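You operate a simulated robot arm through the tools that you are given. There is no shell and no other tool.

You are at the controls of a simulated robot arm. One attempt, no reset.

JOB
Unplug the dryer, wipe the ink off the inside of its door and plug it in again.
Fine: leave the dials alone, time at off; park the plug in the black holder before you open the door; use the yellow pad and put it back; shut the door before the plug goes back in the white socket. Set down upright: cloth pad. What is to be rubbed or washed off counts as gone when no trace of it is left.

The check looks at the end state, three seconds after you hand in, the way a careful person would. Anything else that was tipped, shoved, dropped, spilled or broken makes it a failure. Flat cloth is picked up by pressing the open fingertips on it (5 to 10 N) and closing them slowly along it; thin cloth reads only 2 to 8 mm in the jaws.

ROBOT AND FRAMES
A 6-joint arm with a two-finger gripper, fixed in place. Base frame: the origin is on the floor under the middle of its stand, x ahead of it, y to its left, z up. Lengths are in m, angles in rad, forces in N, time in s.
It reaches about 1.572 m from its shoulder. Its first joint turns from -2.897 to 2.897 rad. Payload 2.45 kg.
The TCP is the grasp point between the finger pads, 0.02 m short of the fingertips. In the tool frame z runs along the fingers and y along their closing line. The gripper opens to 0.14 m; its body begins 0.168 m behind the TCP.
Orientation is that of the tool frame in the base frame, as [roll, pitch, yaw] about the fixed x, y, z axes, in that order (R = Rz(yaw) Ry(pitch) Rx(roll)). With the fingers straight down and closing along the base's y, the tool's x points along the base's -x, its y along +y and its z along -z.

CONTROLS
- The arm moves only by the tool nudge_tool. Its argument "targets" is a list of rows, each a list of 2 entries, a list of its own where there are three numbers: the shift along the base's x, y, z in m, then the turn, a rotation vector about the base's x, y, z in rad. In form: [[[x, y, z], [wx, wy, wz]], ...]. A call has 1 to 20 rows; each row is the pose to reach, as a shift and turn from the pose commanded when the call began. "fingers" is the gripper command, from -1 (fully open) to 1 (shut), values between in proportion, set as the call begins (left out, the last holds). Rows are played at 5 a second. More than 0.05 m and 0.15 rad between two rows, or a gripper value outside its range, and nothing of the call is played. A pose out of reach is approached as far as the arm can. The call stops where the force on the tool passes 90 N (or 10 N more than at its start, if that is more) or the arm is blocked; 0.2 s more then pass. The fingers move at their own pace (about 0.045 m/s each) and stop on an object; they squeeze with about 28 N. The grip force told is the motor's: it shows also when the fingers shut on nothing. Time passes only in rows, and 0.2 s behind the last, so rows that repeat a pose let the fingers close. The reply holds the time, the measured pose of the TCP, the force on the tool along the base axes, the opening and the grip force, in the units named above and with some noise, with the torque about the TCP (base axes, N m) and any sound that the robot's microphone picked up.
- Cameras (640 x 400 px; columns grow to the right, rows downward): "scene" is fixed at [0.0441, -0.4992, 1.305]; the picture's right is [0.64, -0.77, 0.00], its down [-0.21, -0.18, -0.96] and it looks along [0.74, 0.61, -0.28] (base axes); focal length 330 px, centre (320, 200). "wrist" rides on the gripper at [0.078, 0.011, -0.209] in the tool frame; the picture's right is [-0.14, 0.99, 0.00], its down [-0.92, -0.13, -0.37] and it looks along [-0.37, -0.05, 0.93] (tool axes); focal length 280 px, centre (320, 200). There is no depth. A picture from a camera that has moved, and an enlarged one, comes with that camera's place and axes in the base frame and with its lens. The place of the scene camera against the robot may be out by one fixed shift of up to 0.012 m in any direction.
- capture(camera): a new picture of that camera. No time passes.
- zoom(camera, box): a new picture of the part [left, top, right, bottom] of that camera's present view, enlarged. No time passes.
- job_done(): hands the job in; it is judged then, once.

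Nothing tells you positions but the pictures and the camera data. Unless the task says otherwise, let go and move clear before handing in.

The tools are called after ">>>" as a command line: name --argument value ..., lists and objects as JSON in quotes. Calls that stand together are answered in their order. nudge_tool: Moves the arm, as the interface text tells. Its arguments: {"type":"object","properties":{"targets":{"type":"array"},"fingers":{"type":"number"}},"required":["targets"]} The other tools are called the same way: capture (camera) takes a picture; zoom (camera, box) takes an enlarged picture of a part of a camera's view; job_done () hands the job in.

At the start:

```text
clock: 0.0
position: [0.6508, 0.2318, 1.2692]
orientation: [-3.141, 0.001, -3.141]
ft_force: [0.5, 0.3, -0.1]
moment: [-0.01, -0.01, 0.0]
width: 0.14
finger_force: 0.1
```

scene: 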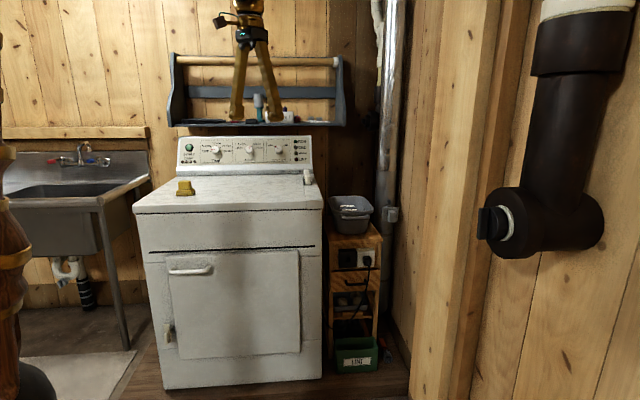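
wrist: 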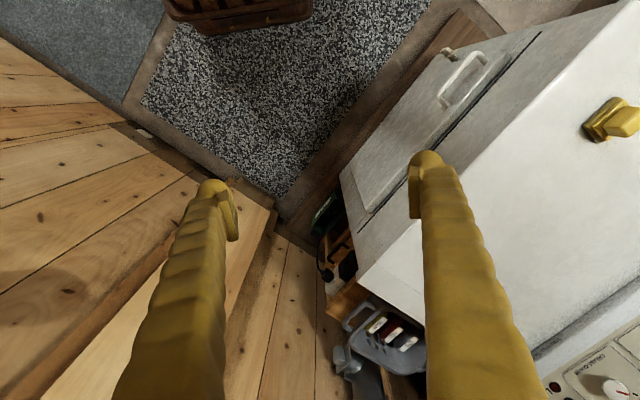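

I see a white dryer ahead with a yellow pad (with grip) on its top, and on the right a small wooden cart with what seem to be the socket and a black holder. I'll enlarge the important parts first before moving.

>>> zoom --camera "scene" --box '[300, 180, 420, 255]'

>>> zoom --camera "scene" --box '[300, 240, 420, 390]'

>>> zoom --camera "scene" --box '[130, 120, 330, 245]'

>>> zoom --camera "scene" --box '[130, 230, 340, 390]'

>>> zoom --camera "wrist" --box '[280, 180, 440, 400]'

```text
5.33 times, centred on (360, 218) of scene
camera zoom: at [0.0441, -0.4992, 1.305], right [0.64, -0.77, 0.0], down [-0.21, -0.18, -0.96], along [0.74, 0.61, -0.28], focal length 1758 px, centre (107, 107)
```

zoom: 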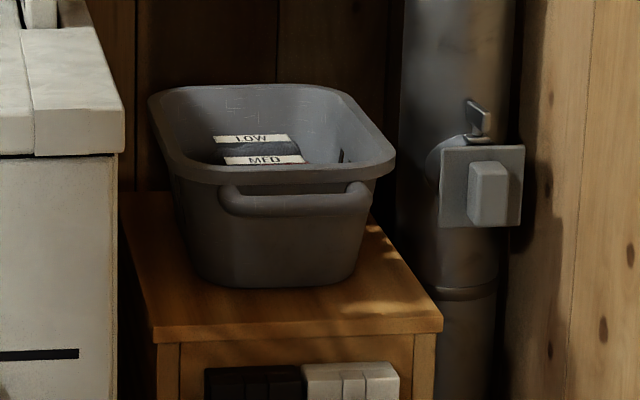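

```text
2.67 times, centred on (360, 315) of scene
camera zoom: at [0.0441, -0.4992, 1.305], right [0.64, -0.77, 0.0], down [-0.21, -0.18, -0.96], along [0.74, 0.61, -0.28], focal length 879 px, centre (213, -107)
```

zoom: 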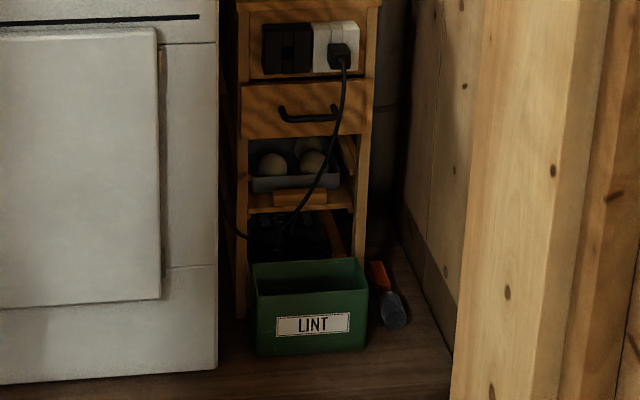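

```text
3.20 times, centred on (230, 182) of scene
camera zoom: at [0.0441, -0.4992, 1.305], right [0.64, -0.77, 0.0], down [-0.21, -0.18, -0.96], along [0.74, 0.61, -0.28], focal length 1054 px, centre (608, 256)
```

zoom: 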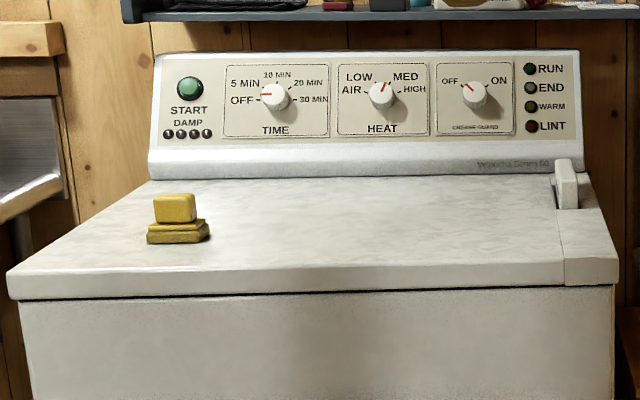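

```text
2.50 times, centred on (235, 310) of scene
camera zoom: at [0.0441, -0.4992, 1.305], right [0.64, -0.77, 0.0], down [-0.21, -0.18, -0.96], along [0.74, 0.61, -0.28], focal length 824 px, centre (532, -75)
```

zoom: 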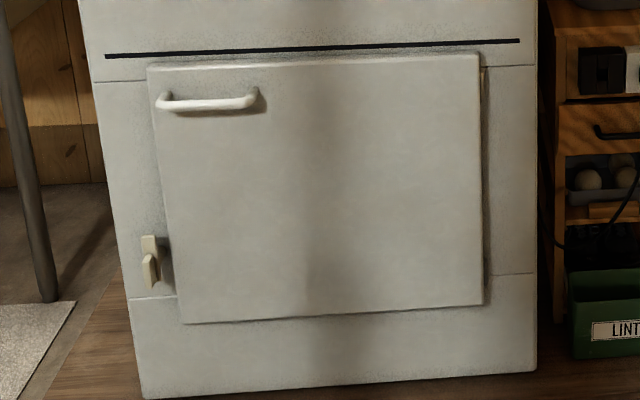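

```text
1.82 times, centred on (360, 290) of wrist
camera zoom: at [0.5726, 0.2423, 1.4778], right [0.14, 0.99, 0.0], down [0.92, -0.13, 0.37], along [0.37, -0.05, -0.93], focal length 510 px, centre (247, 36)
```

zoom: 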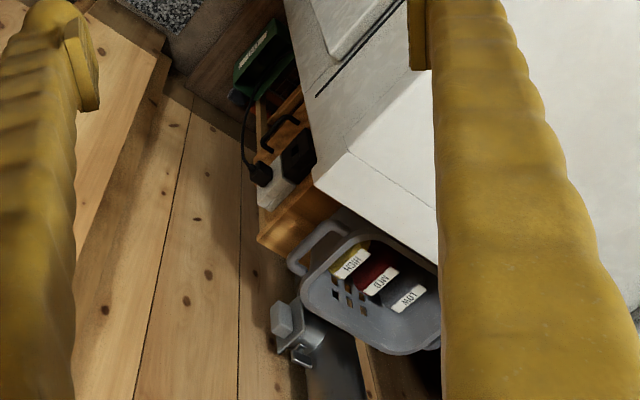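

The dryer seems turned about 45° to my base, with the cart carrying the black holder and the white socket to its right. I'll look closer at the plug, the holder, the door's latch and handle.

>>> zoom --camera "scene" --box '[330, 240, 390, 278]'

>>> zoom --camera "scene" --box '[150, 310, 200, 360]'

>>> zoom --camera "scene" --box '[155, 245, 235, 295]'

>>> zoom --camera "scene" --box '[165, 170, 205, 205]'

>>> zoom --camera "scene" --box '[280, 240, 330, 370]'

>>> zoom --camera "scene" --box '[170, 130, 320, 190]'

```text
10.53 times, centred on (360, 259) of scene
camera zoom: at [0.0441, -0.4992, 1.305], right [0.64, -0.77, 0.0], down [-0.21, -0.18, -0.96], along [0.74, 0.61, -0.28], focal length 3469 px, centre (-101, -421)
```

zoom: 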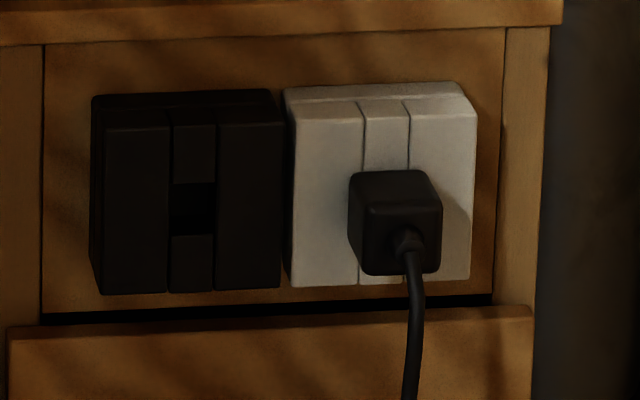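

```text
8.00 times, centred on (175, 335) of scene
camera zoom: at [0.0441, -0.4992, 1.305], right [0.64, -0.77, 0.0], down [-0.21, -0.18, -0.96], along [0.74, 0.61, -0.28], focal length 2636 px, centre (1480, -880)
```

zoom: 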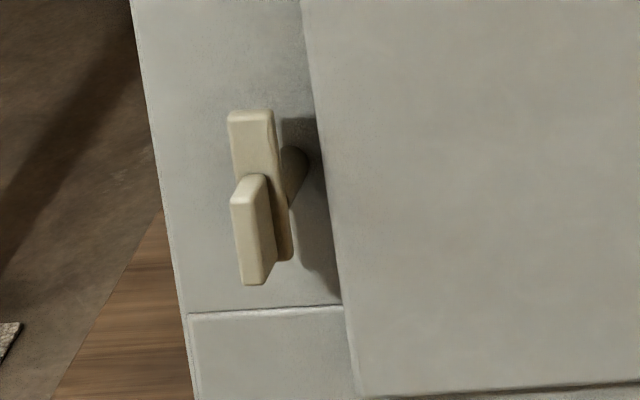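

```text
8.00 times, centred on (195, 270) of scene
camera zoom: at [0.0441, -0.4992, 1.305], right [0.64, -0.77, 0.0], down [-0.21, -0.18, -0.96], along [0.74, 0.61, -0.28], focal length 2636 px, centre (1320, -360)
```

zoom: 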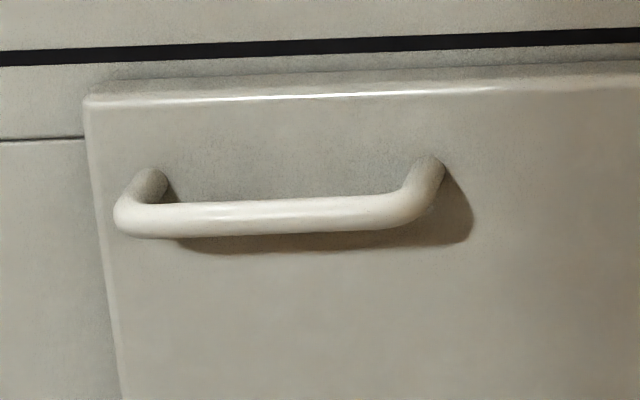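

```text
11.43 times, centred on (185, 188) of scene
camera zoom: at [0.0441, -0.4992, 1.305], right [0.64, -0.77, 0.0], down [-0.21, -0.18, -0.96], along [0.74, 0.61, -0.28], focal length 3766 px, centre (1863, 343)
```

zoom: 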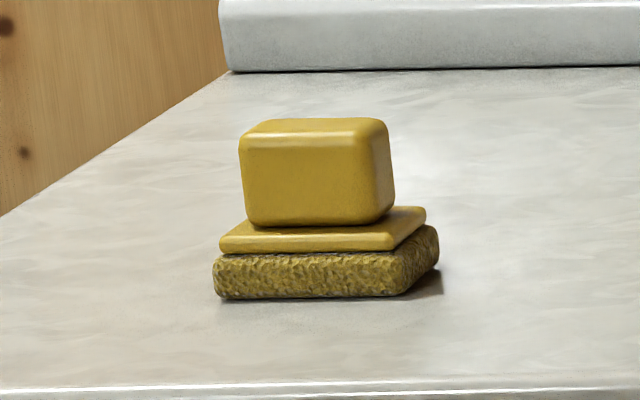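

```text
3.08 times, centred on (305, 305) of scene
camera zoom: at [0.0441, -0.4992, 1.305], right [0.64, -0.77, 0.0], down [-0.21, -0.18, -0.96], along [0.74, 0.61, -0.28], focal length 1014 px, centre (366, -123)
```

zoom: 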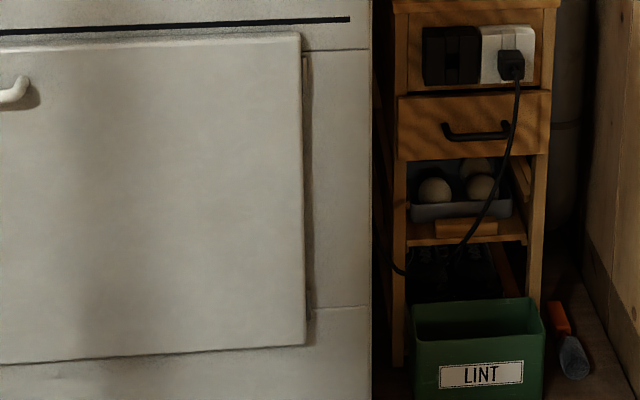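

```text
4.27 times, centred on (245, 160) of scene
camera zoom: at [0.0441, -0.4992, 1.305], right [0.64, -0.77, 0.0], down [-0.21, -0.18, -0.96], along [0.74, 0.61, -0.28], focal length 1406 px, centre (640, 371)
```

zoom: 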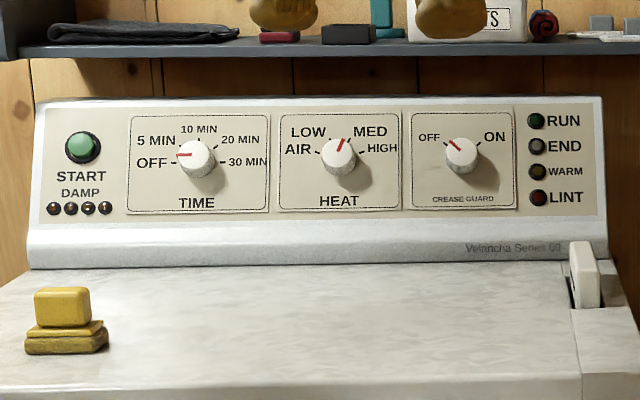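

The latch by the door stands upright (clear of the door as far as I can tell), and the plug sits in the white block, with the black holder about 8 cm to its left. I'll first roll the wrist where it hangs, so that the camera ends up above the gripper when I later tilt it forward.

>>> nudge_tool --targets '[[[0, 0, 0], [0, 0, -0.1386]], [[0, 0, 0], [0, 0, -0.2772]], [[0, 0, 0], [0, 0, -0.4158]], [[0, 0, 0], [0, 0, -0.5544]], [[0, 0, 0], [0, 0, -0.693]], [[0, 0, 0], [0, 0, -0.8316]], [[0, 0, 0], [0, 0, -0.9702]], [[0, 0, 0], [0, 0, -1.1088]], [[0, 0, 0], [0, 0, -1.2474]], [[0, 0, 0], [0, 0, -1.386]], [[0, 0, 0], [0, 0, -1.5246]], [[0, 0, 0], [0, 0, -1.6632]], [[0, 0, 0], [0, 0, -1.8018]], [[0, 0, 0], [0, 0, -1.9404]], [[0, 0, 0], [0, 0, -2.079]], [[0, 0, 0], [0, 0, -2.2176]], [[0, 0, 0], [0, 0, -2.3562]]]' --fingers -1

>>> capture --camera "wrist"

>>> capture --camera "scene"

```text
clock: 3.6
position: [0.6522, 0.232, 1.2692]
orientation: [3.141, 0.0, 0.784]
ft_force: [0.8, -0.5, -0.8]
moment: [0.02, -0.01, 0.01]
width: 0.14
finger_force: 0.0
```

```text
taken
camera wrist: at [0.7142, 0.279, 1.4778], right [0.6, -0.8, 0.0], down [-0.74, -0.56, 0.37], along [-0.29, -0.22, -0.93], focal length 280 px, centre (320, 200)
```

wrist: 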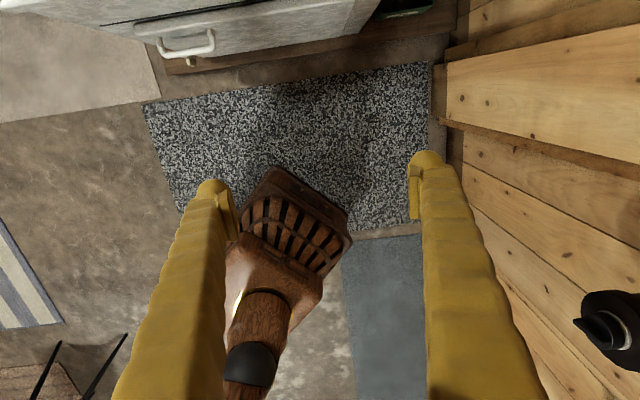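

```text
taken
```

scene: 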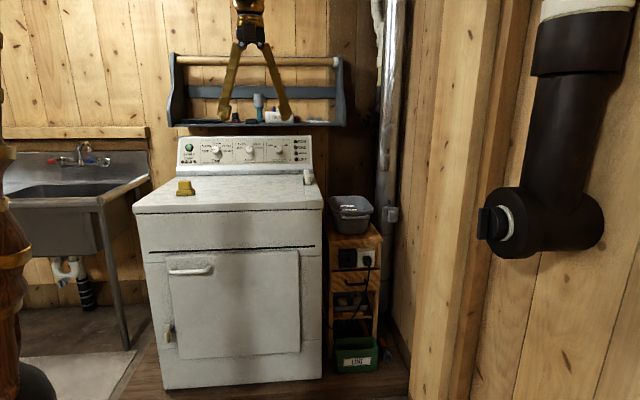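

The wrist roll worked. Next I tilt the gripper forward to point level along the 45° direction towards the cart, while moving to a spot in front of it, well clear of the wooden post on the right.

>>> nudge_tool --targets '[[[0.015, -0.0156, -0.0228], [0.0793, -0.0793, 0]], [[0.0301, -0.0311, -0.0456], [0.1587, -0.1587, 0]], [[0.0451, -0.0467, -0.0684], [0.238, -0.238, 0]], [[0.0602, -0.0623, -0.0912], [0.3173, -0.3173, 0]], [[0.0752, -0.0779, -0.114], [0.3967, -0.3967, 0]], [[0.0902, -0.0934, -0.1367], [0.476, -0.476, 0]], [[0.1053, -0.109, -0.1595], [0.5554, -0.5554, 0]], [[0.1203, -0.1246, -0.1823], [0.6347, -0.6347, 0]], [[0.1354, -0.1401, -0.2051], [0.714, -0.714, 0]], [[0.1504, -0.1557, -0.2279], [0.7934, -0.7934, 0]], [[0.1654, -0.1713, -0.2507], [0.8727, -0.8727, 0]], [[0.1805, -0.1868, -0.2735], [0.952, -0.952, 0]], [[0.1955, -0.2024, -0.2963], [1.0314, -1.0314, 0]], [[0.2106, -0.218, -0.319], [1.1107, -1.1107, 0]]]'

>>> capture --camera "wrist"

>>> capture --camera "scene"

```text
clock: 6.6
position: [0.8626, 0.0132, 0.951]
orientation: [0.661, -1.568, -3.02]
ft_force: [-0.3, -0.3, 0.2]
moment: [-0.02, -0.02, 0.03]
width: 0.14
finger_force: 0.1
```

```text
taken
camera wrist: at [0.7211, -0.1412, 1.0288], right [0.7, -0.7, -0.14], down [-0.35, -0.17, -0.92], along [0.62, 0.69, -0.36], focal length 280 px, centre (320, 200)
```

wrist: 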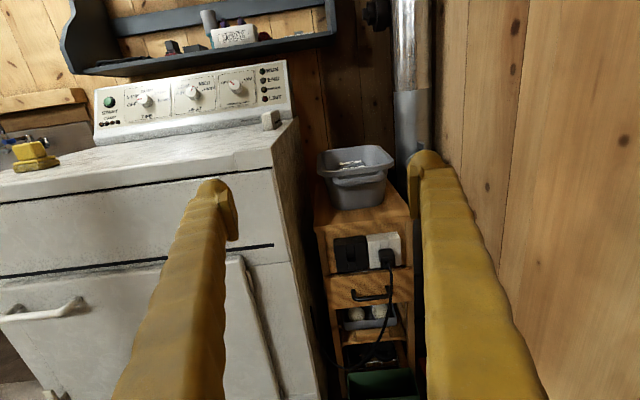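

```text
taken
```

scene: 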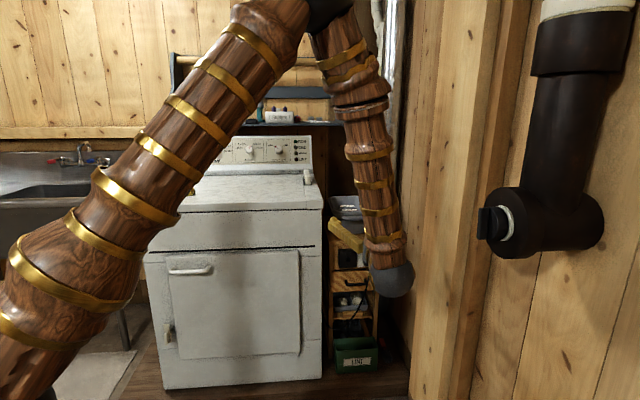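

The pose is as wanted and the cart, holder and socket are in view of the wrist camera. I'll enlarge the socket area to measure it.

>>> zoom --camera "wrist" --box '[310, 215, 430, 290]'

>>> zoom --camera "wrist" --box '[0, 120, 320, 320]'

```text
5.33 times, centred on (370, 252) of wrist
camera zoom: at [0.7211, -0.1412, 1.0288], right [0.7, -0.7, -0.14], down [-0.35, -0.17, -0.92], along [0.62, 0.69, -0.36], focal length 1495 px, centre (53, -80)
```

zoom: 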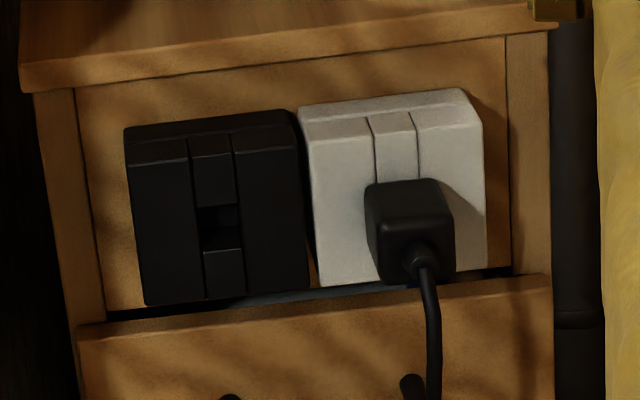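

```text
2.00 times, centred on (160, 220) of wrist
camera zoom: at [0.7211, -0.1412, 1.0288], right [0.7, -0.7, -0.14], down [-0.35, -0.17, -0.92], along [0.62, 0.69, -0.36], focal length 561 px, centre (640, 160)
```

zoom: 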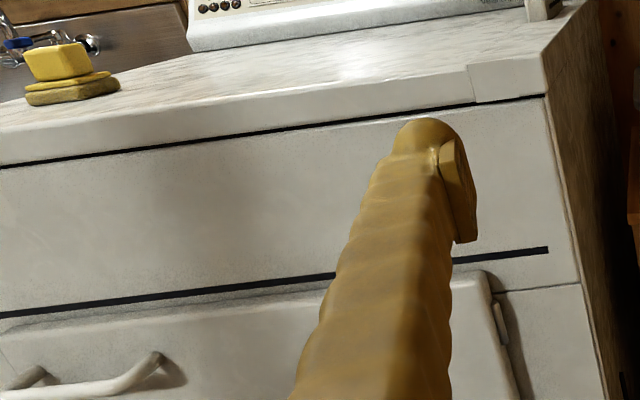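

I take the plug to be near (1.20, 0.18, 0.63), the holder about 8 cm to its left. I'll move closer and lower for a better measurement.

>>> nudge_tool --targets '[[[0.0242, 0.004, -0.0286], [0, 0, 0]], [[0.0485, 0.0081, -0.0571], [0, 0, 0]], [[0.0727, 0.0121, -0.0857], [0, 0, 0]], [[0.097, 0.0162, -0.1143], [0, 0, 0]], [[0.1212, 0.0202, -0.1429], [0, 0, 0]], [[0.1455, 0.0243, -0.1714], [0, 0, 0]], [[0.1697, 0.0283, -0.2], [0, 0, 0]]]'

>>> capture --camera "wrist"

>>> capture --camera "scene"

>>> zoom --camera "wrist" --box '[240, 180, 420, 300]'

```text
clock: 8.2
position: [1.0329, 0.0424, 0.7494]
orientation: [2.819, -1.57, 1.106]
ft_force: [0.3, 0.2, -0.4]
moment: [0.01, 0.02, 0.0]
width: 0.1399
finger_force: 0.0
```

```text
taken
camera wrist: at [0.8913, -0.1132, 0.8284], right [0.7, -0.7, -0.14], down [-0.35, -0.17, -0.92], along [0.62, 0.69, -0.36], focal length 280 px, centre (320, 200)
```

wrist: 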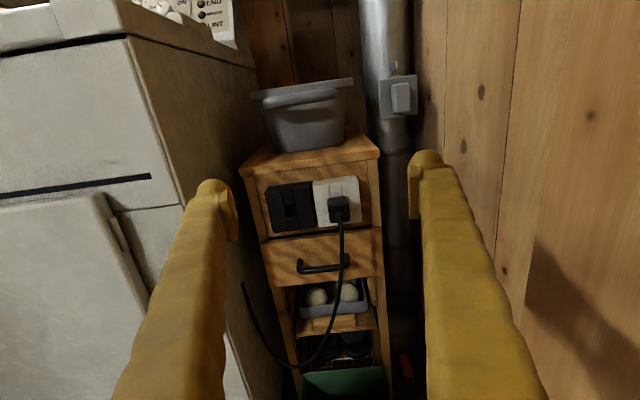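

```text
taken
```

scene: 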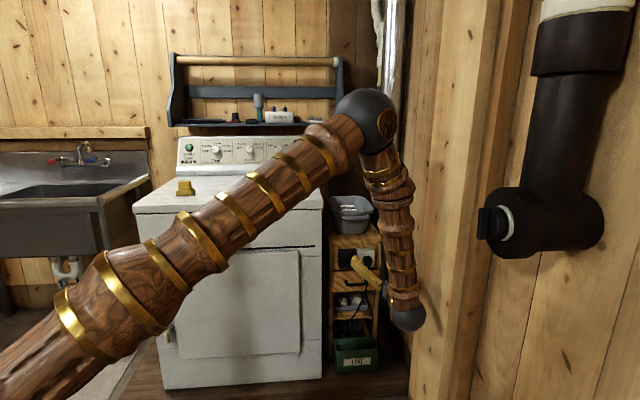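

```text
3.33 times, centred on (330, 240) of wrist
camera zoom: at [0.8913, -0.1132, 0.8284], right [0.7, -0.7, -0.14], down [-0.35, -0.17, -0.92], along [0.62, 0.69, -0.36], focal length 935 px, centre (287, 67)
```

zoom: 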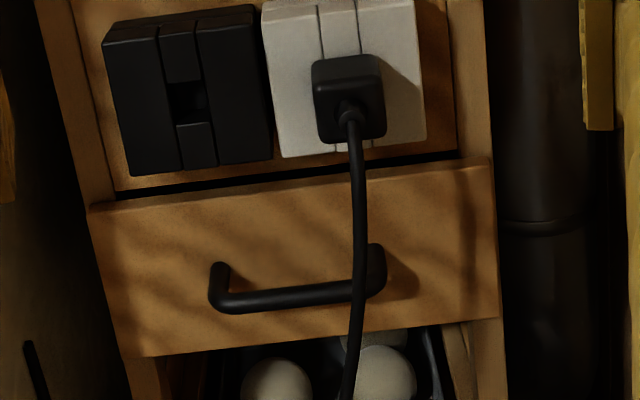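

The plug's front face comes out at about u=0.713, v=0.949, z=0.644 in my rotated frame (u to the right along the front, v into it). I'll move closer to check this before gripping.

>>> nudge_tool --targets '[[[0.0289, 0.0229, -0.0167], [0, 0, 0]], [[0.0579, 0.0459, -0.0333], [0, 0, 0]], [[0.0868, 0.0688, -0.05], [0, 0, 0]]]'

>>> capture --camera "wrist"

>>> zoom --camera "wrist" --box '[230, 140, 410, 260]'

>>> zoom --camera "scene" --box '[320, 200, 450, 340]'

```text
clock: 9.0
position: [1.1225, 0.111, 0.6997]
orientation: [0.785, -1.57, -3.14]
ft_force: [-0.6, -0.7, 0.2]
moment: [0.0, 0.0, -0.02]
width: 0.14
finger_force: 0.1
```

```text
taken
camera wrist: at [0.9805, -0.0453, 0.7779], right [0.7, -0.7, -0.14], down [-0.35, -0.17, -0.92], along [0.62, 0.69, -0.36], focal length 280 px, centre (320, 200)
```

wrist: 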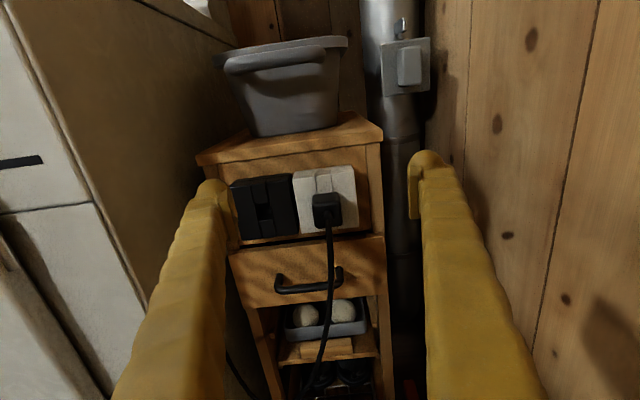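

```text
3.33 times, centred on (320, 200) of wrist
camera zoom: at [0.9805, -0.0453, 0.7779], right [0.7, -0.7, -0.14], down [-0.35, -0.17, -0.92], along [0.62, 0.69, -0.36], focal length 935 px, centre (320, 200)
```

zoom: 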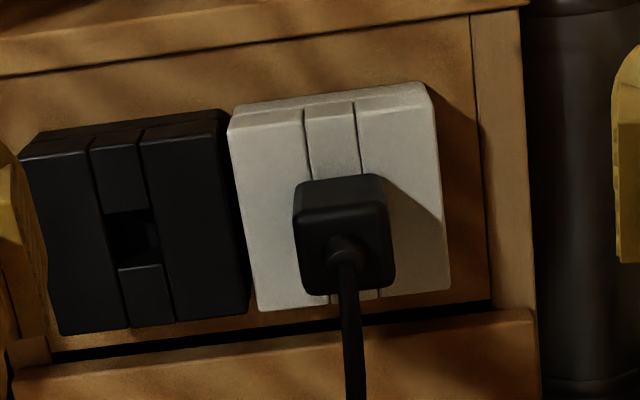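

```text
2.86 times, centred on (385, 270) of scene
camera zoom: at [0.0441, -0.4992, 1.305], right [0.64, -0.77, 0.0], down [-0.21, -0.18, -0.96], along [0.74, 0.61, -0.28], focal length 942 px, centre (134, 0)
```

zoom: 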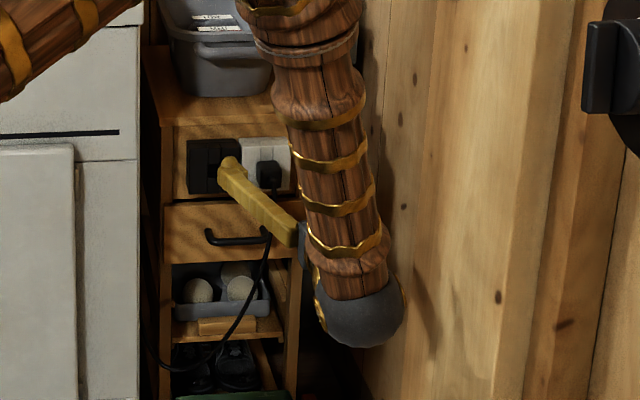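

I'll enlarge the plug further to read its edges and its true depth.

>>> zoom --camera "wrist" --box '[285, 170, 365, 235]'

>>> zoom --camera "wrist" --box '[225, 165, 305, 230]'

>>> zoom --camera "wrist" --box '[190, 110, 440, 310]'

```text
6.15 times, centred on (325, 202) of wrist
camera zoom: at [0.9805, -0.0453, 0.7779], right [0.7, -0.7, -0.14], down [-0.35, -0.17, -0.92], along [0.62, 0.69, -0.36], focal length 1726 px, centre (289, 185)
```

zoom: 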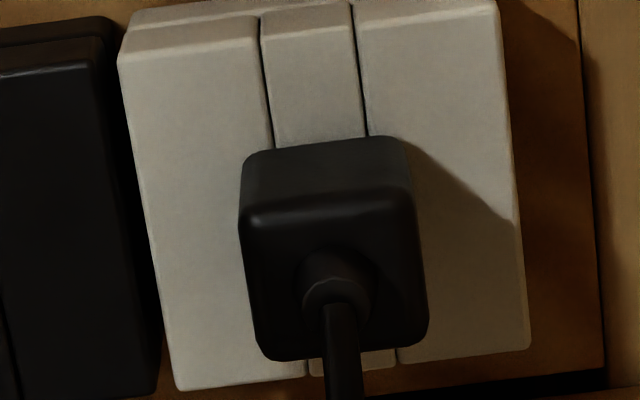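

```text
6.15 times, centred on (265, 198) of wrist
camera zoom: at [0.9805, -0.0453, 0.7779], right [0.7, -0.7, -0.14], down [-0.35, -0.17, -0.92], along [0.62, 0.69, -0.36], focal length 1726 px, centre (658, 215)
```

zoom: 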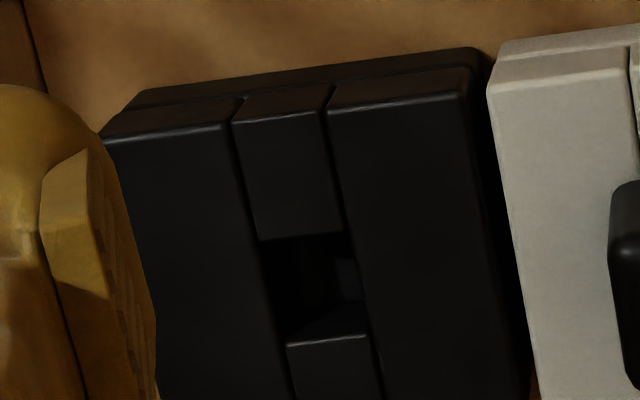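

```text
2.00 times, centred on (315, 210) of wrist
camera zoom: at [0.9805, -0.0453, 0.7779], right [0.7, -0.7, -0.14], down [-0.35, -0.17, -0.92], along [0.62, 0.69, -0.36], focal length 561 px, centre (330, 180)
```

zoom: 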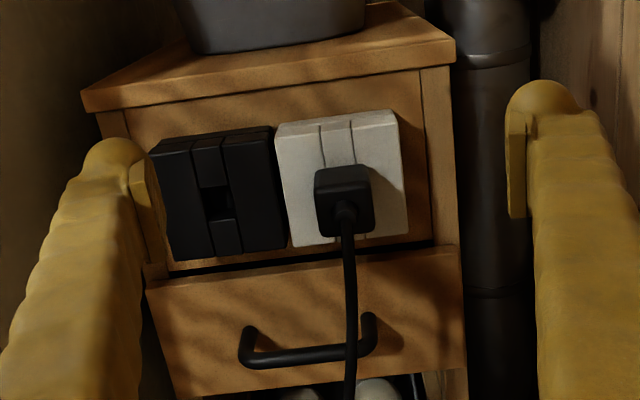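

The plug body is roughly 3×3×3.3 cm, centred at u≈0.714, z≈0.647, and the socket face is at v≈0.977. I'll line up in front of it at plug height and check.

>>> nudge_tool --targets '[[[0.0067, 0.0074, -0.0265], [0, 0, 0]], [[0.0134, 0.0148, -0.053], [0, 0, 0]], [[0.0134, 0.0148, -0.053], [0, 0, 0]]]'

>>> capture --camera "wrist"

>>> zoom --camera "wrist" --box '[220, 100, 420, 240]'

```text
clock: 9.8
position: [1.1335, 0.126, 0.6463]
orientation: [-2.308, -1.571, -0.047]
ft_force: [0.8, -0.5, 0.2]
moment: [-0.03, 0.0, -0.01]
width: 0.1401
finger_force: 0.0
```

```text
taken
camera wrist: at [0.9919, -0.0298, 0.7239], right [0.7, -0.7, -0.14], down [-0.35, -0.17, -0.92], along [0.62, 0.69, -0.37], focal length 280 px, centre (320, 200)
```

wrist: 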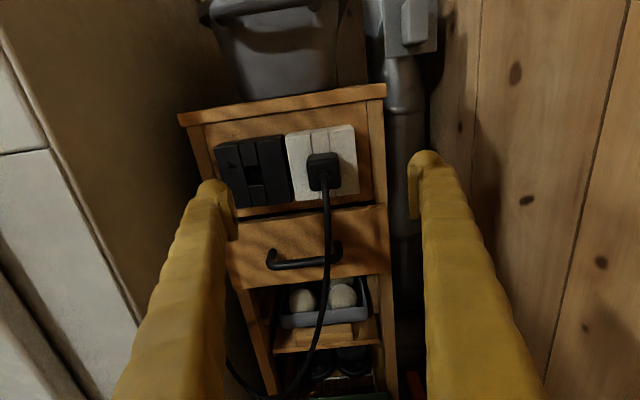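

```text
2.86 times, centred on (320, 170) of wrist
camera zoom: at [0.9919, -0.0298, 0.7239], right [0.7, -0.7, -0.14], down [-0.35, -0.17, -0.92], along [0.62, 0.69, -0.37], focal length 801 px, centre (320, 286)
```

zoom: 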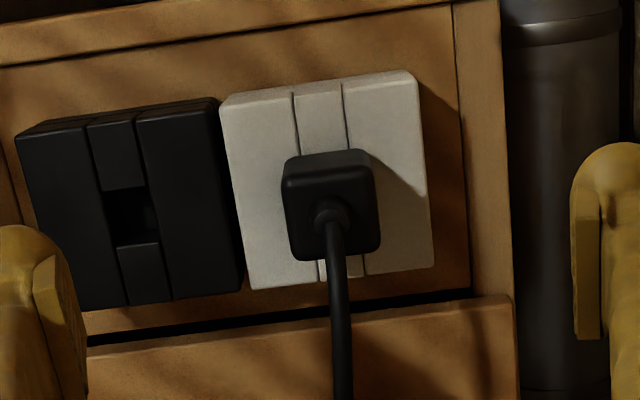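

The alignment looks good (plug at u≈0.714, z≈0.644, front at v≈0.947). I'll slide the open fingers over the plug, stopping short of the socket face.

>>> nudge_tool --targets '[[[0.0108, 0.0102, -0.001], [0, 0, 0]], [[0.0215, 0.0205, -0.002], [0, 0, 0]], [[0.0323, 0.0307, -0.002], [0, 0, 0]], [[0.0431, 0.0409, -0.002], [0, 0, 0]], [[0.0431, 0.0409, -0.002], [0, 0, 0]]]'

>>> capture --camera "wrist"

>>> zoom --camera "wrist" --box '[200, 80, 440, 250]'

>>> zoom --camera "scene" --box '[320, 220, 420, 310]'

```text
clock: 11.0
position: [1.1755, 0.166, 0.6433]
orientation: [-0.195, -1.571, -2.16]
ft_force: [-1.1, 0.1, -0.1]
moment: [0.02, 0.04, -0.01]
width: 0.1402
finger_force: 0.2
```

```text
taken
camera wrist: at [1.0343, 0.0104, 0.7218], right [0.7, -0.7, -0.14], down [-0.35, -0.17, -0.92], along [0.62, 0.69, -0.37], focal length 280 px, centre (320, 200)
```

wrist: 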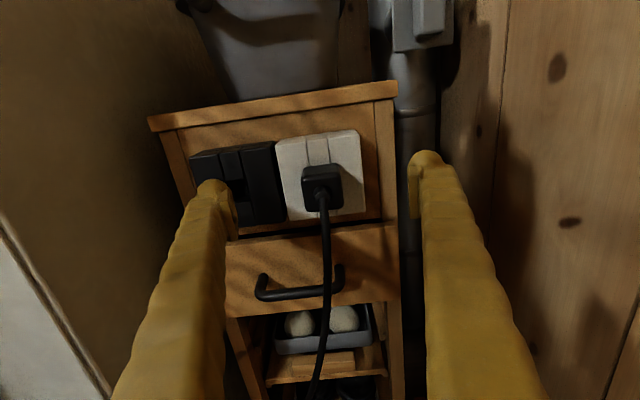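

```text
2.35 times, centred on (320, 165) of wrist
camera zoom: at [1.0343, 0.0104, 0.7218], right [0.7, -0.7, -0.14], down [-0.35, -0.17, -0.92], along [0.62, 0.69, -0.37], focal length 660 px, centre (320, 282)
```

zoom: 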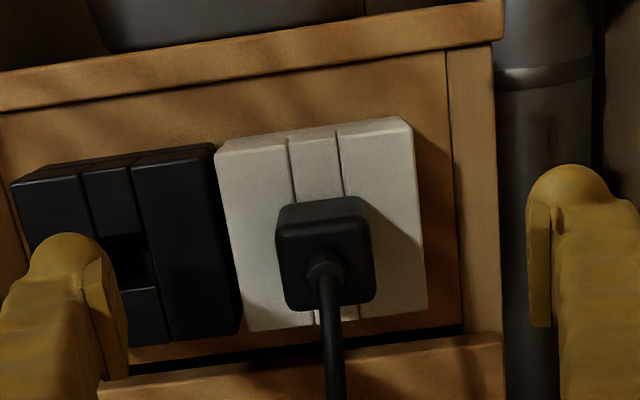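

```text
4.44 times, centred on (370, 265) of scene
camera zoom: at [0.0441, -0.4992, 1.305], right [0.64, -0.77, 0.0], down [-0.21, -0.18, -0.96], along [0.74, 0.61, -0.28], focal length 1465 px, centre (98, -89)
```

zoom: 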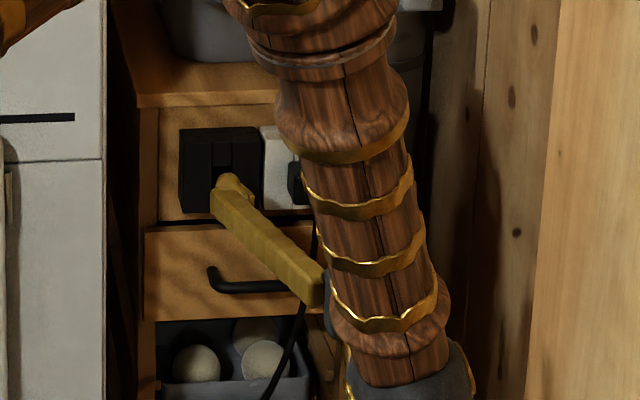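

The pads straddle the plug; it sits about 2 mm right and 3 mm above the grasp point. I'll correct that and close.

>>> nudge_tool --targets '[[[0.0012, -0.001, 0.003], [0, 0, 0]], [[0.0012, -0.001, 0.003], [0, 0, 0]]]'

>>> nudge_tool --targets '[[[0, 0, 0], [0, 0, 0]], [[0, 0, 0], [0, 0, 0]], [[0, 0, 0], [0, 0, 0]], [[0, 0, 0], [0, 0, 0]], [[0, 0, 0], [0, 0, 0]], [[0, 0, 0], [0, 0, 0]], [[0, 0, 0], [0, 0, 0]], [[0, 0, 0], [0, 0, 0]], [[0, 0, 0], [0, 0, 0]], [[0, 0, 0], [0, 0, 0]]]' --fingers 1

>>> capture --camera "wrist"

>>> zoom --camera "wrist" --box '[200, 80, 440, 250]'

```text
clock: 11.6
position: [1.1771, 0.165, 0.6475]
orientation: [2.537, -1.571, 1.39]
ft_force: [-0.8, 0.0, 0.0]
moment: [0.01, 0.02, -0.01]
width: 0.14
finger_force: 0.1
```

```text
clock: 13.8
position: [1.1757, 0.1648, 0.6472]
orientation: [-0.349, -1.571, -2.006]
ft_force: [2.3, -0.9, 0.5]
moment: [-0.01, -0.01, -0.05]
width: 0.033
finger_force: 27.7
```

```text
taken
camera wrist: at [1.0356, 0.0091, 0.7251], right [0.7, -0.7, -0.14], down [-0.35, -0.17, -0.92], along [0.62, 0.69, -0.37], focal length 280 px, centre (320, 200)
```

wrist: 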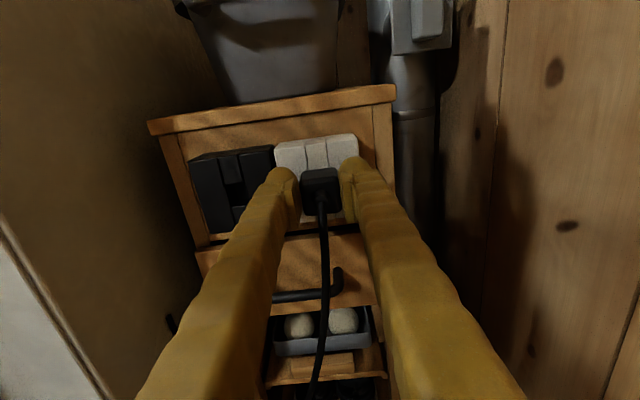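

```text
2.35 times, centred on (320, 165) of wrist
camera zoom: at [1.0356, 0.0091, 0.7251], right [0.7, -0.7, -0.14], down [-0.35, -0.17, -0.92], along [0.62, 0.69, -0.37], focal length 660 px, centre (320, 282)
```

zoom: 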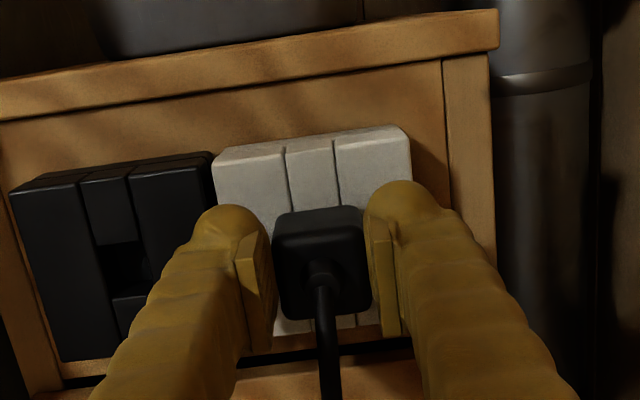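

The plug is held (33 mm, 28 N). Now I pull it straight out of the white socket.

>>> nudge_tool --targets '[[[-0.0035, -0.0035, 0], [0, 0, 0]], [[-0.0071, -0.0071, 0], [0, 0, 0]], [[-0.0106, -0.0106, 0], [0, 0, 0]], [[-0.0141, -0.0141, 0], [0, 0, 0]], [[-0.0212, -0.0212, 0], [0, 0, 0]], [[-0.0283, -0.0283, 0], [0, 0, 0]], [[-0.0354, -0.0354, 0], [0, 0, 0]], [[-0.0424, -0.0424, 0], [0, 0, 0]]]'

>>> capture --camera "wrist"

>>> zoom --camera "wrist" --box '[200, 80, 440, 250]'

```text
clock: 15.6
position: [1.1345, 0.1218, 0.6476]
orientation: [-2.24, -1.569, -0.118]
ft_force: [0.4, 0.5, -0.5]
moment: [-0.04, 0.0, -0.01]
width: 0.0326
finger_force: 28.0
```

```text
taken
camera wrist: at [0.9924, -0.0333, 0.7252], right [0.7, -0.7, -0.14], down [-0.35, -0.17, -0.92], along [0.62, 0.69, -0.37], focal length 280 px, centre (320, 200)
```

wrist: 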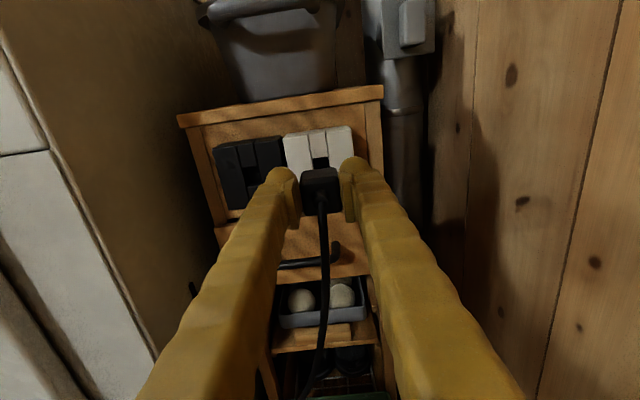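

```text
2.35 times, centred on (320, 165) of wrist
camera zoom: at [0.9924, -0.0333, 0.7252], right [0.7, -0.7, -0.14], down [-0.35, -0.17, -0.92], along [0.62, 0.69, -0.37], focal length 660 px, centre (320, 282)
```

zoom: 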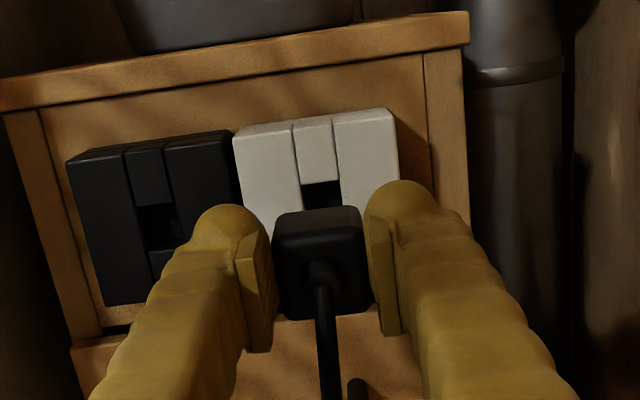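

The plug is out and held. I'll look closely at both holes to work out the sideways shift to the black holder.

>>> zoom --camera "wrist" --box '[205, 115, 305, 220]'

>>> zoom --camera "wrist" --box '[265, 110, 365, 215]'

>>> zoom --camera "scene" --box '[320, 230, 410, 290]'

```text
3.81 times, centred on (255, 168) of wrist
camera zoom: at [0.9924, -0.0333, 0.7252], right [0.7, -0.7, -0.14], down [-0.35, -0.17, -0.92], along [0.62, 0.69, -0.37], focal length 1068 px, centre (568, 324)
```

zoom: 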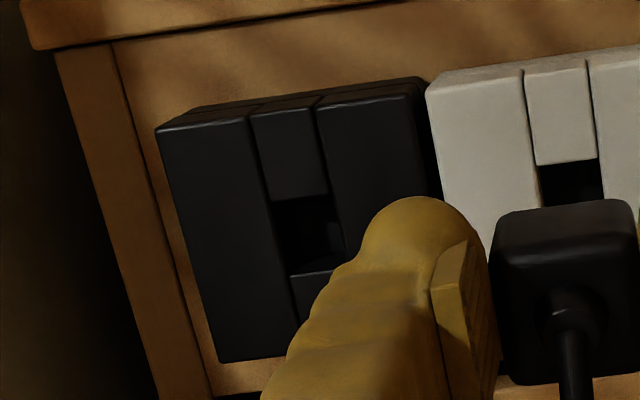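

```text
3.81 times, centred on (315, 162) of wrist
camera zoom: at [0.9924, -0.0333, 0.7252], right [0.7, -0.7, -0.14], down [-0.35, -0.17, -0.92], along [0.62, 0.69, -0.37], focal length 1068 px, centre (339, 343)
```

zoom: 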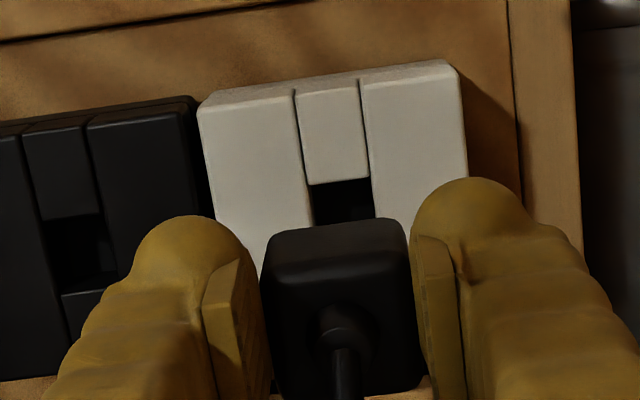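

```text
6.67 times, centred on (365, 260) of scene
camera zoom: at [0.0441, -0.4992, 1.305], right [0.64, -0.77, 0.0], down [-0.21, -0.18, -0.96], along [0.74, 0.61, -0.28], focal length 2197 px, centre (20, -200)
```

zoom: 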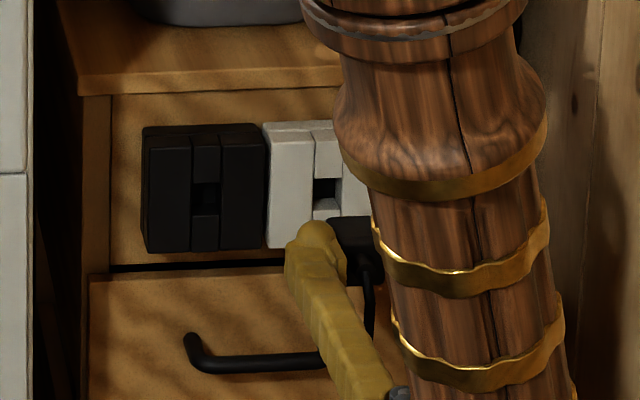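

The holder hole is about 8 cm left of the socket hole at the same height. I'll shift left by that and check that the black hole appears exactly where the white one did.

>>> nudge_tool --targets '[[[-0.0141, 0.0141, 0], [0, 0, 0]], [[-0.0283, 0.0283, 0], [0, 0, 0]], [[-0.0424, 0.0424, 0], [0, 0, 0]], [[-0.0566, 0.0566, 0], [0, 0, 0]], [[-0.0566, 0.0566, 0], [0, 0, 0]]]'

>>> capture --camera "wrist"

>>> zoom --camera "wrist" --box '[265, 110, 365, 215]'

>>> zoom --camera "scene" --box '[320, 230, 410, 290]'

```text
clock: 16.8
position: [1.0786, 0.1796, 0.6478]
orientation: [2.306, -1.569, 1.621]
ft_force: [0.1, -0.1, 0.3]
moment: [0.02, 0.01, 0.0]
width: 0.0326
finger_force: 27.4
```

```text
taken
camera wrist: at [0.9367, 0.024, 0.726], right [0.7, -0.7, -0.14], down [-0.35, -0.17, -0.92], along [0.62, 0.69, -0.37], focal length 280 px, centre (320, 200)
```

wrist: 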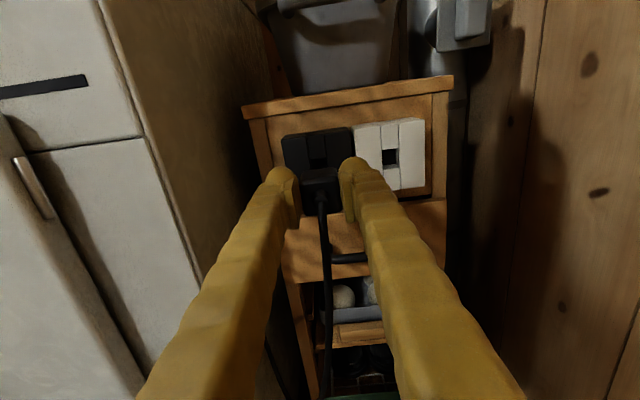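

```text
3.81 times, centred on (315, 162) of wrist
camera zoom: at [0.9367, 0.024, 0.726], right [0.7, -0.7, -0.14], down [-0.35, -0.17, -0.92], along [0.62, 0.69, -0.37], focal length 1068 px, centre (339, 343)
```

zoom: 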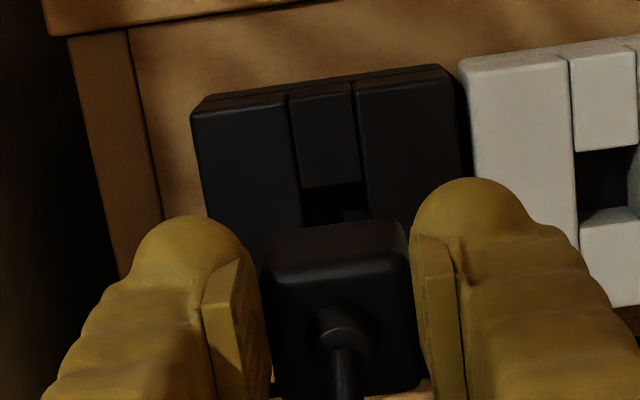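

```text
6.67 times, centred on (365, 260) of scene
camera zoom: at [0.0441, -0.4992, 1.305], right [0.64, -0.77, 0.0], down [-0.21, -0.18, -0.96], along [0.74, 0.61, -0.28], focal length 2197 px, centre (20, -200)
```

zoom: 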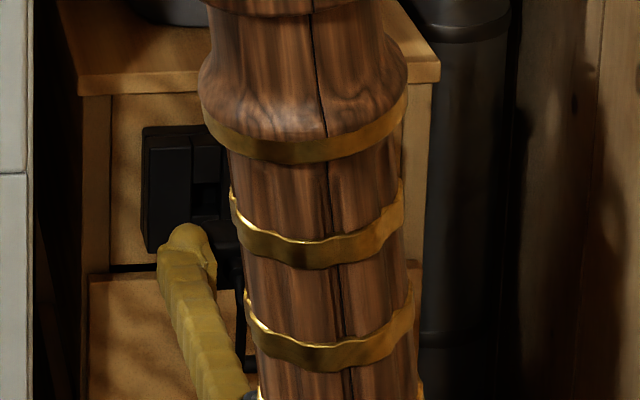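

The black hole appears about 6 px left and 4 px lower than the white one did, i.e. 1.7 mm further left. I'll apply that correction and start inserting gently.

>>> nudge_tool --targets '[[[-0.0012, 0.0012, -0.0008], [0, 0, 0]], [[0.0059, 0.0083, -0.0008], [0, 0, 0]], [[0.0129, 0.0153, -0.0008], [0, 0, 0]], [[0.02, 0.0224, -0.0008], [0, 0, 0]]]'

>>> zoom --camera "wrist" --box '[265, 110, 365, 215]'

```text
clock: 17.8
position: [1.0984, 0.2022, 0.6469]
orientation: [2.254, -1.57, 1.672]
ft_force: [0.3, 0.0, -0.2]
moment: [-0.02, -0.01, 0.0]
width: 0.0329
finger_force: 28.0
```

```text
3.81 times, centred on (315, 162) of wrist
camera zoom: at [0.9572, 0.0466, 0.7256], right [0.7, -0.7, -0.14], down [-0.35, -0.17, -0.92], along [0.62, 0.69, -0.36], focal length 1068 px, centre (339, 343)
```

zoom: 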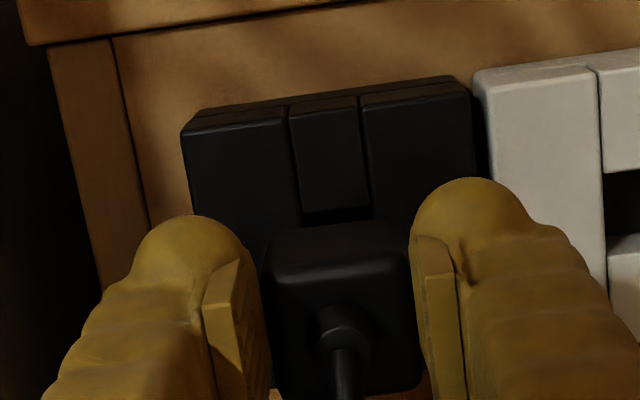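

No contact yet. I push the remaining 3 cm slowly.

>>> nudge_tool --targets '[[[0.0035, 0.0035, 0], [0, 0, 0]], [[0.0071, 0.0071, 0], [0, 0, 0]], [[0.0106, 0.0106, 0], [0, 0, 0]], [[0.0141, 0.0141, 0], [0, 0, 0]], [[0.0177, 0.0177, 0], [0, 0, 0]], [[0.0205, 0.0205, 0], [0, 0, 0]], [[0.0212, 0.0212, 0], [0, 0, 0]]]'

>>> zoom --camera "wrist" --box '[265, 110, 365, 215]'

>>> zoom --camera "scene" --box '[320, 230, 410, 290]'

```text
clock: 19.4
position: [1.1186, 0.2228, 0.647]
orientation: [-2.761, -1.57, 0.404]
ft_force: [-9.5, -3.8, 4.9]
moment: [0.12, -0.01, 0.12]
width: 0.0329
finger_force: 28.4
```

```text
3.81 times, centred on (315, 162) of wrist
camera zoom: at [0.9779, 0.0679, 0.7253], right [0.7, -0.7, -0.14], down [-0.35, -0.17, -0.92], along [0.62, 0.69, -0.36], focal length 1068 px, centre (339, 343)
```

zoom: 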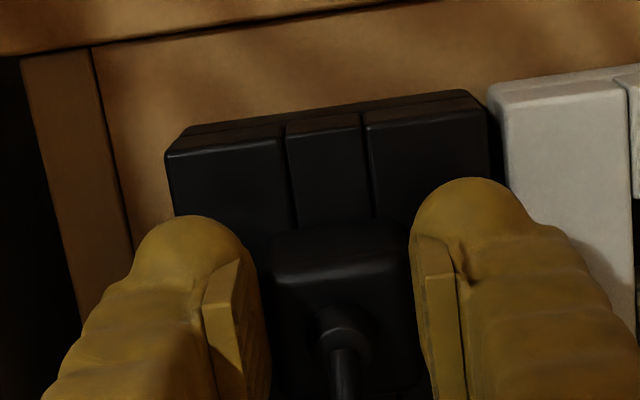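

```text
6.67 times, centred on (365, 260) of scene
camera zoom: at [0.0441, -0.4992, 1.305], right [0.64, -0.77, 0.0], down [-0.21, -0.18, -0.96], along [0.74, 0.61, -0.28], focal length 2197 px, centre (20, -200)
```

zoom: 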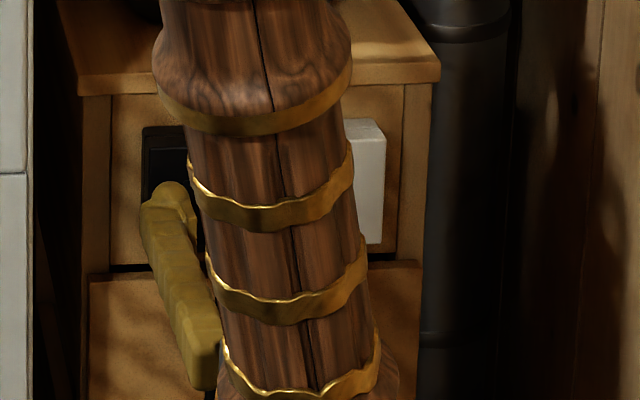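

The plug is now at the same depth it had in the white socket, with about 10 N resistance. I'll push 2–3 mm more to check that it's seated.

>>> nudge_tool --targets '[[[0.0005, 0.0015, 0.0005], [0, 0, 0]], [[0.0012, 0.0022, 0.0005], [0, 0, 0]], [[0.0012, 0.0022, 0.0005], [0, 0, 0]]]'

>>> zoom --camera "wrist" --box '[265, 110, 365, 215]'

```text
clock: 20.2
position: [1.1208, 0.2237, 0.6474]
orientation: [-2.339, -1.57, -0.016]
ft_force: [-33.5, -34.1, 5.9]
moment: [0.05, -0.02, 0.0]
width: 0.0326
finger_force: 27.8
```

```text
3.81 times, centred on (315, 162) of wrist
camera zoom: at [0.9787, 0.069, 0.7252], right [0.7, -0.7, -0.14], down [-0.35, -0.17, -0.92], along [0.62, 0.69, -0.37], focal length 1068 px, centre (339, 343)
```

zoom: 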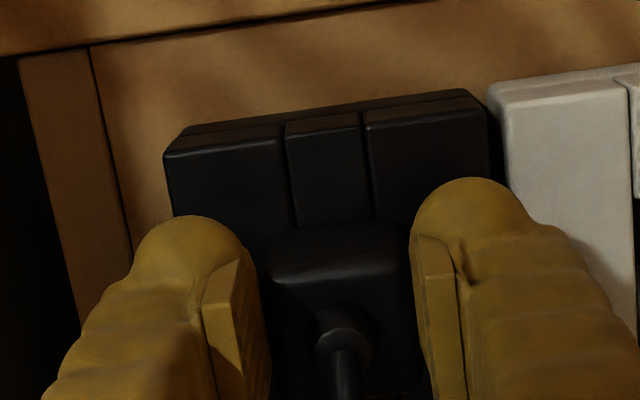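

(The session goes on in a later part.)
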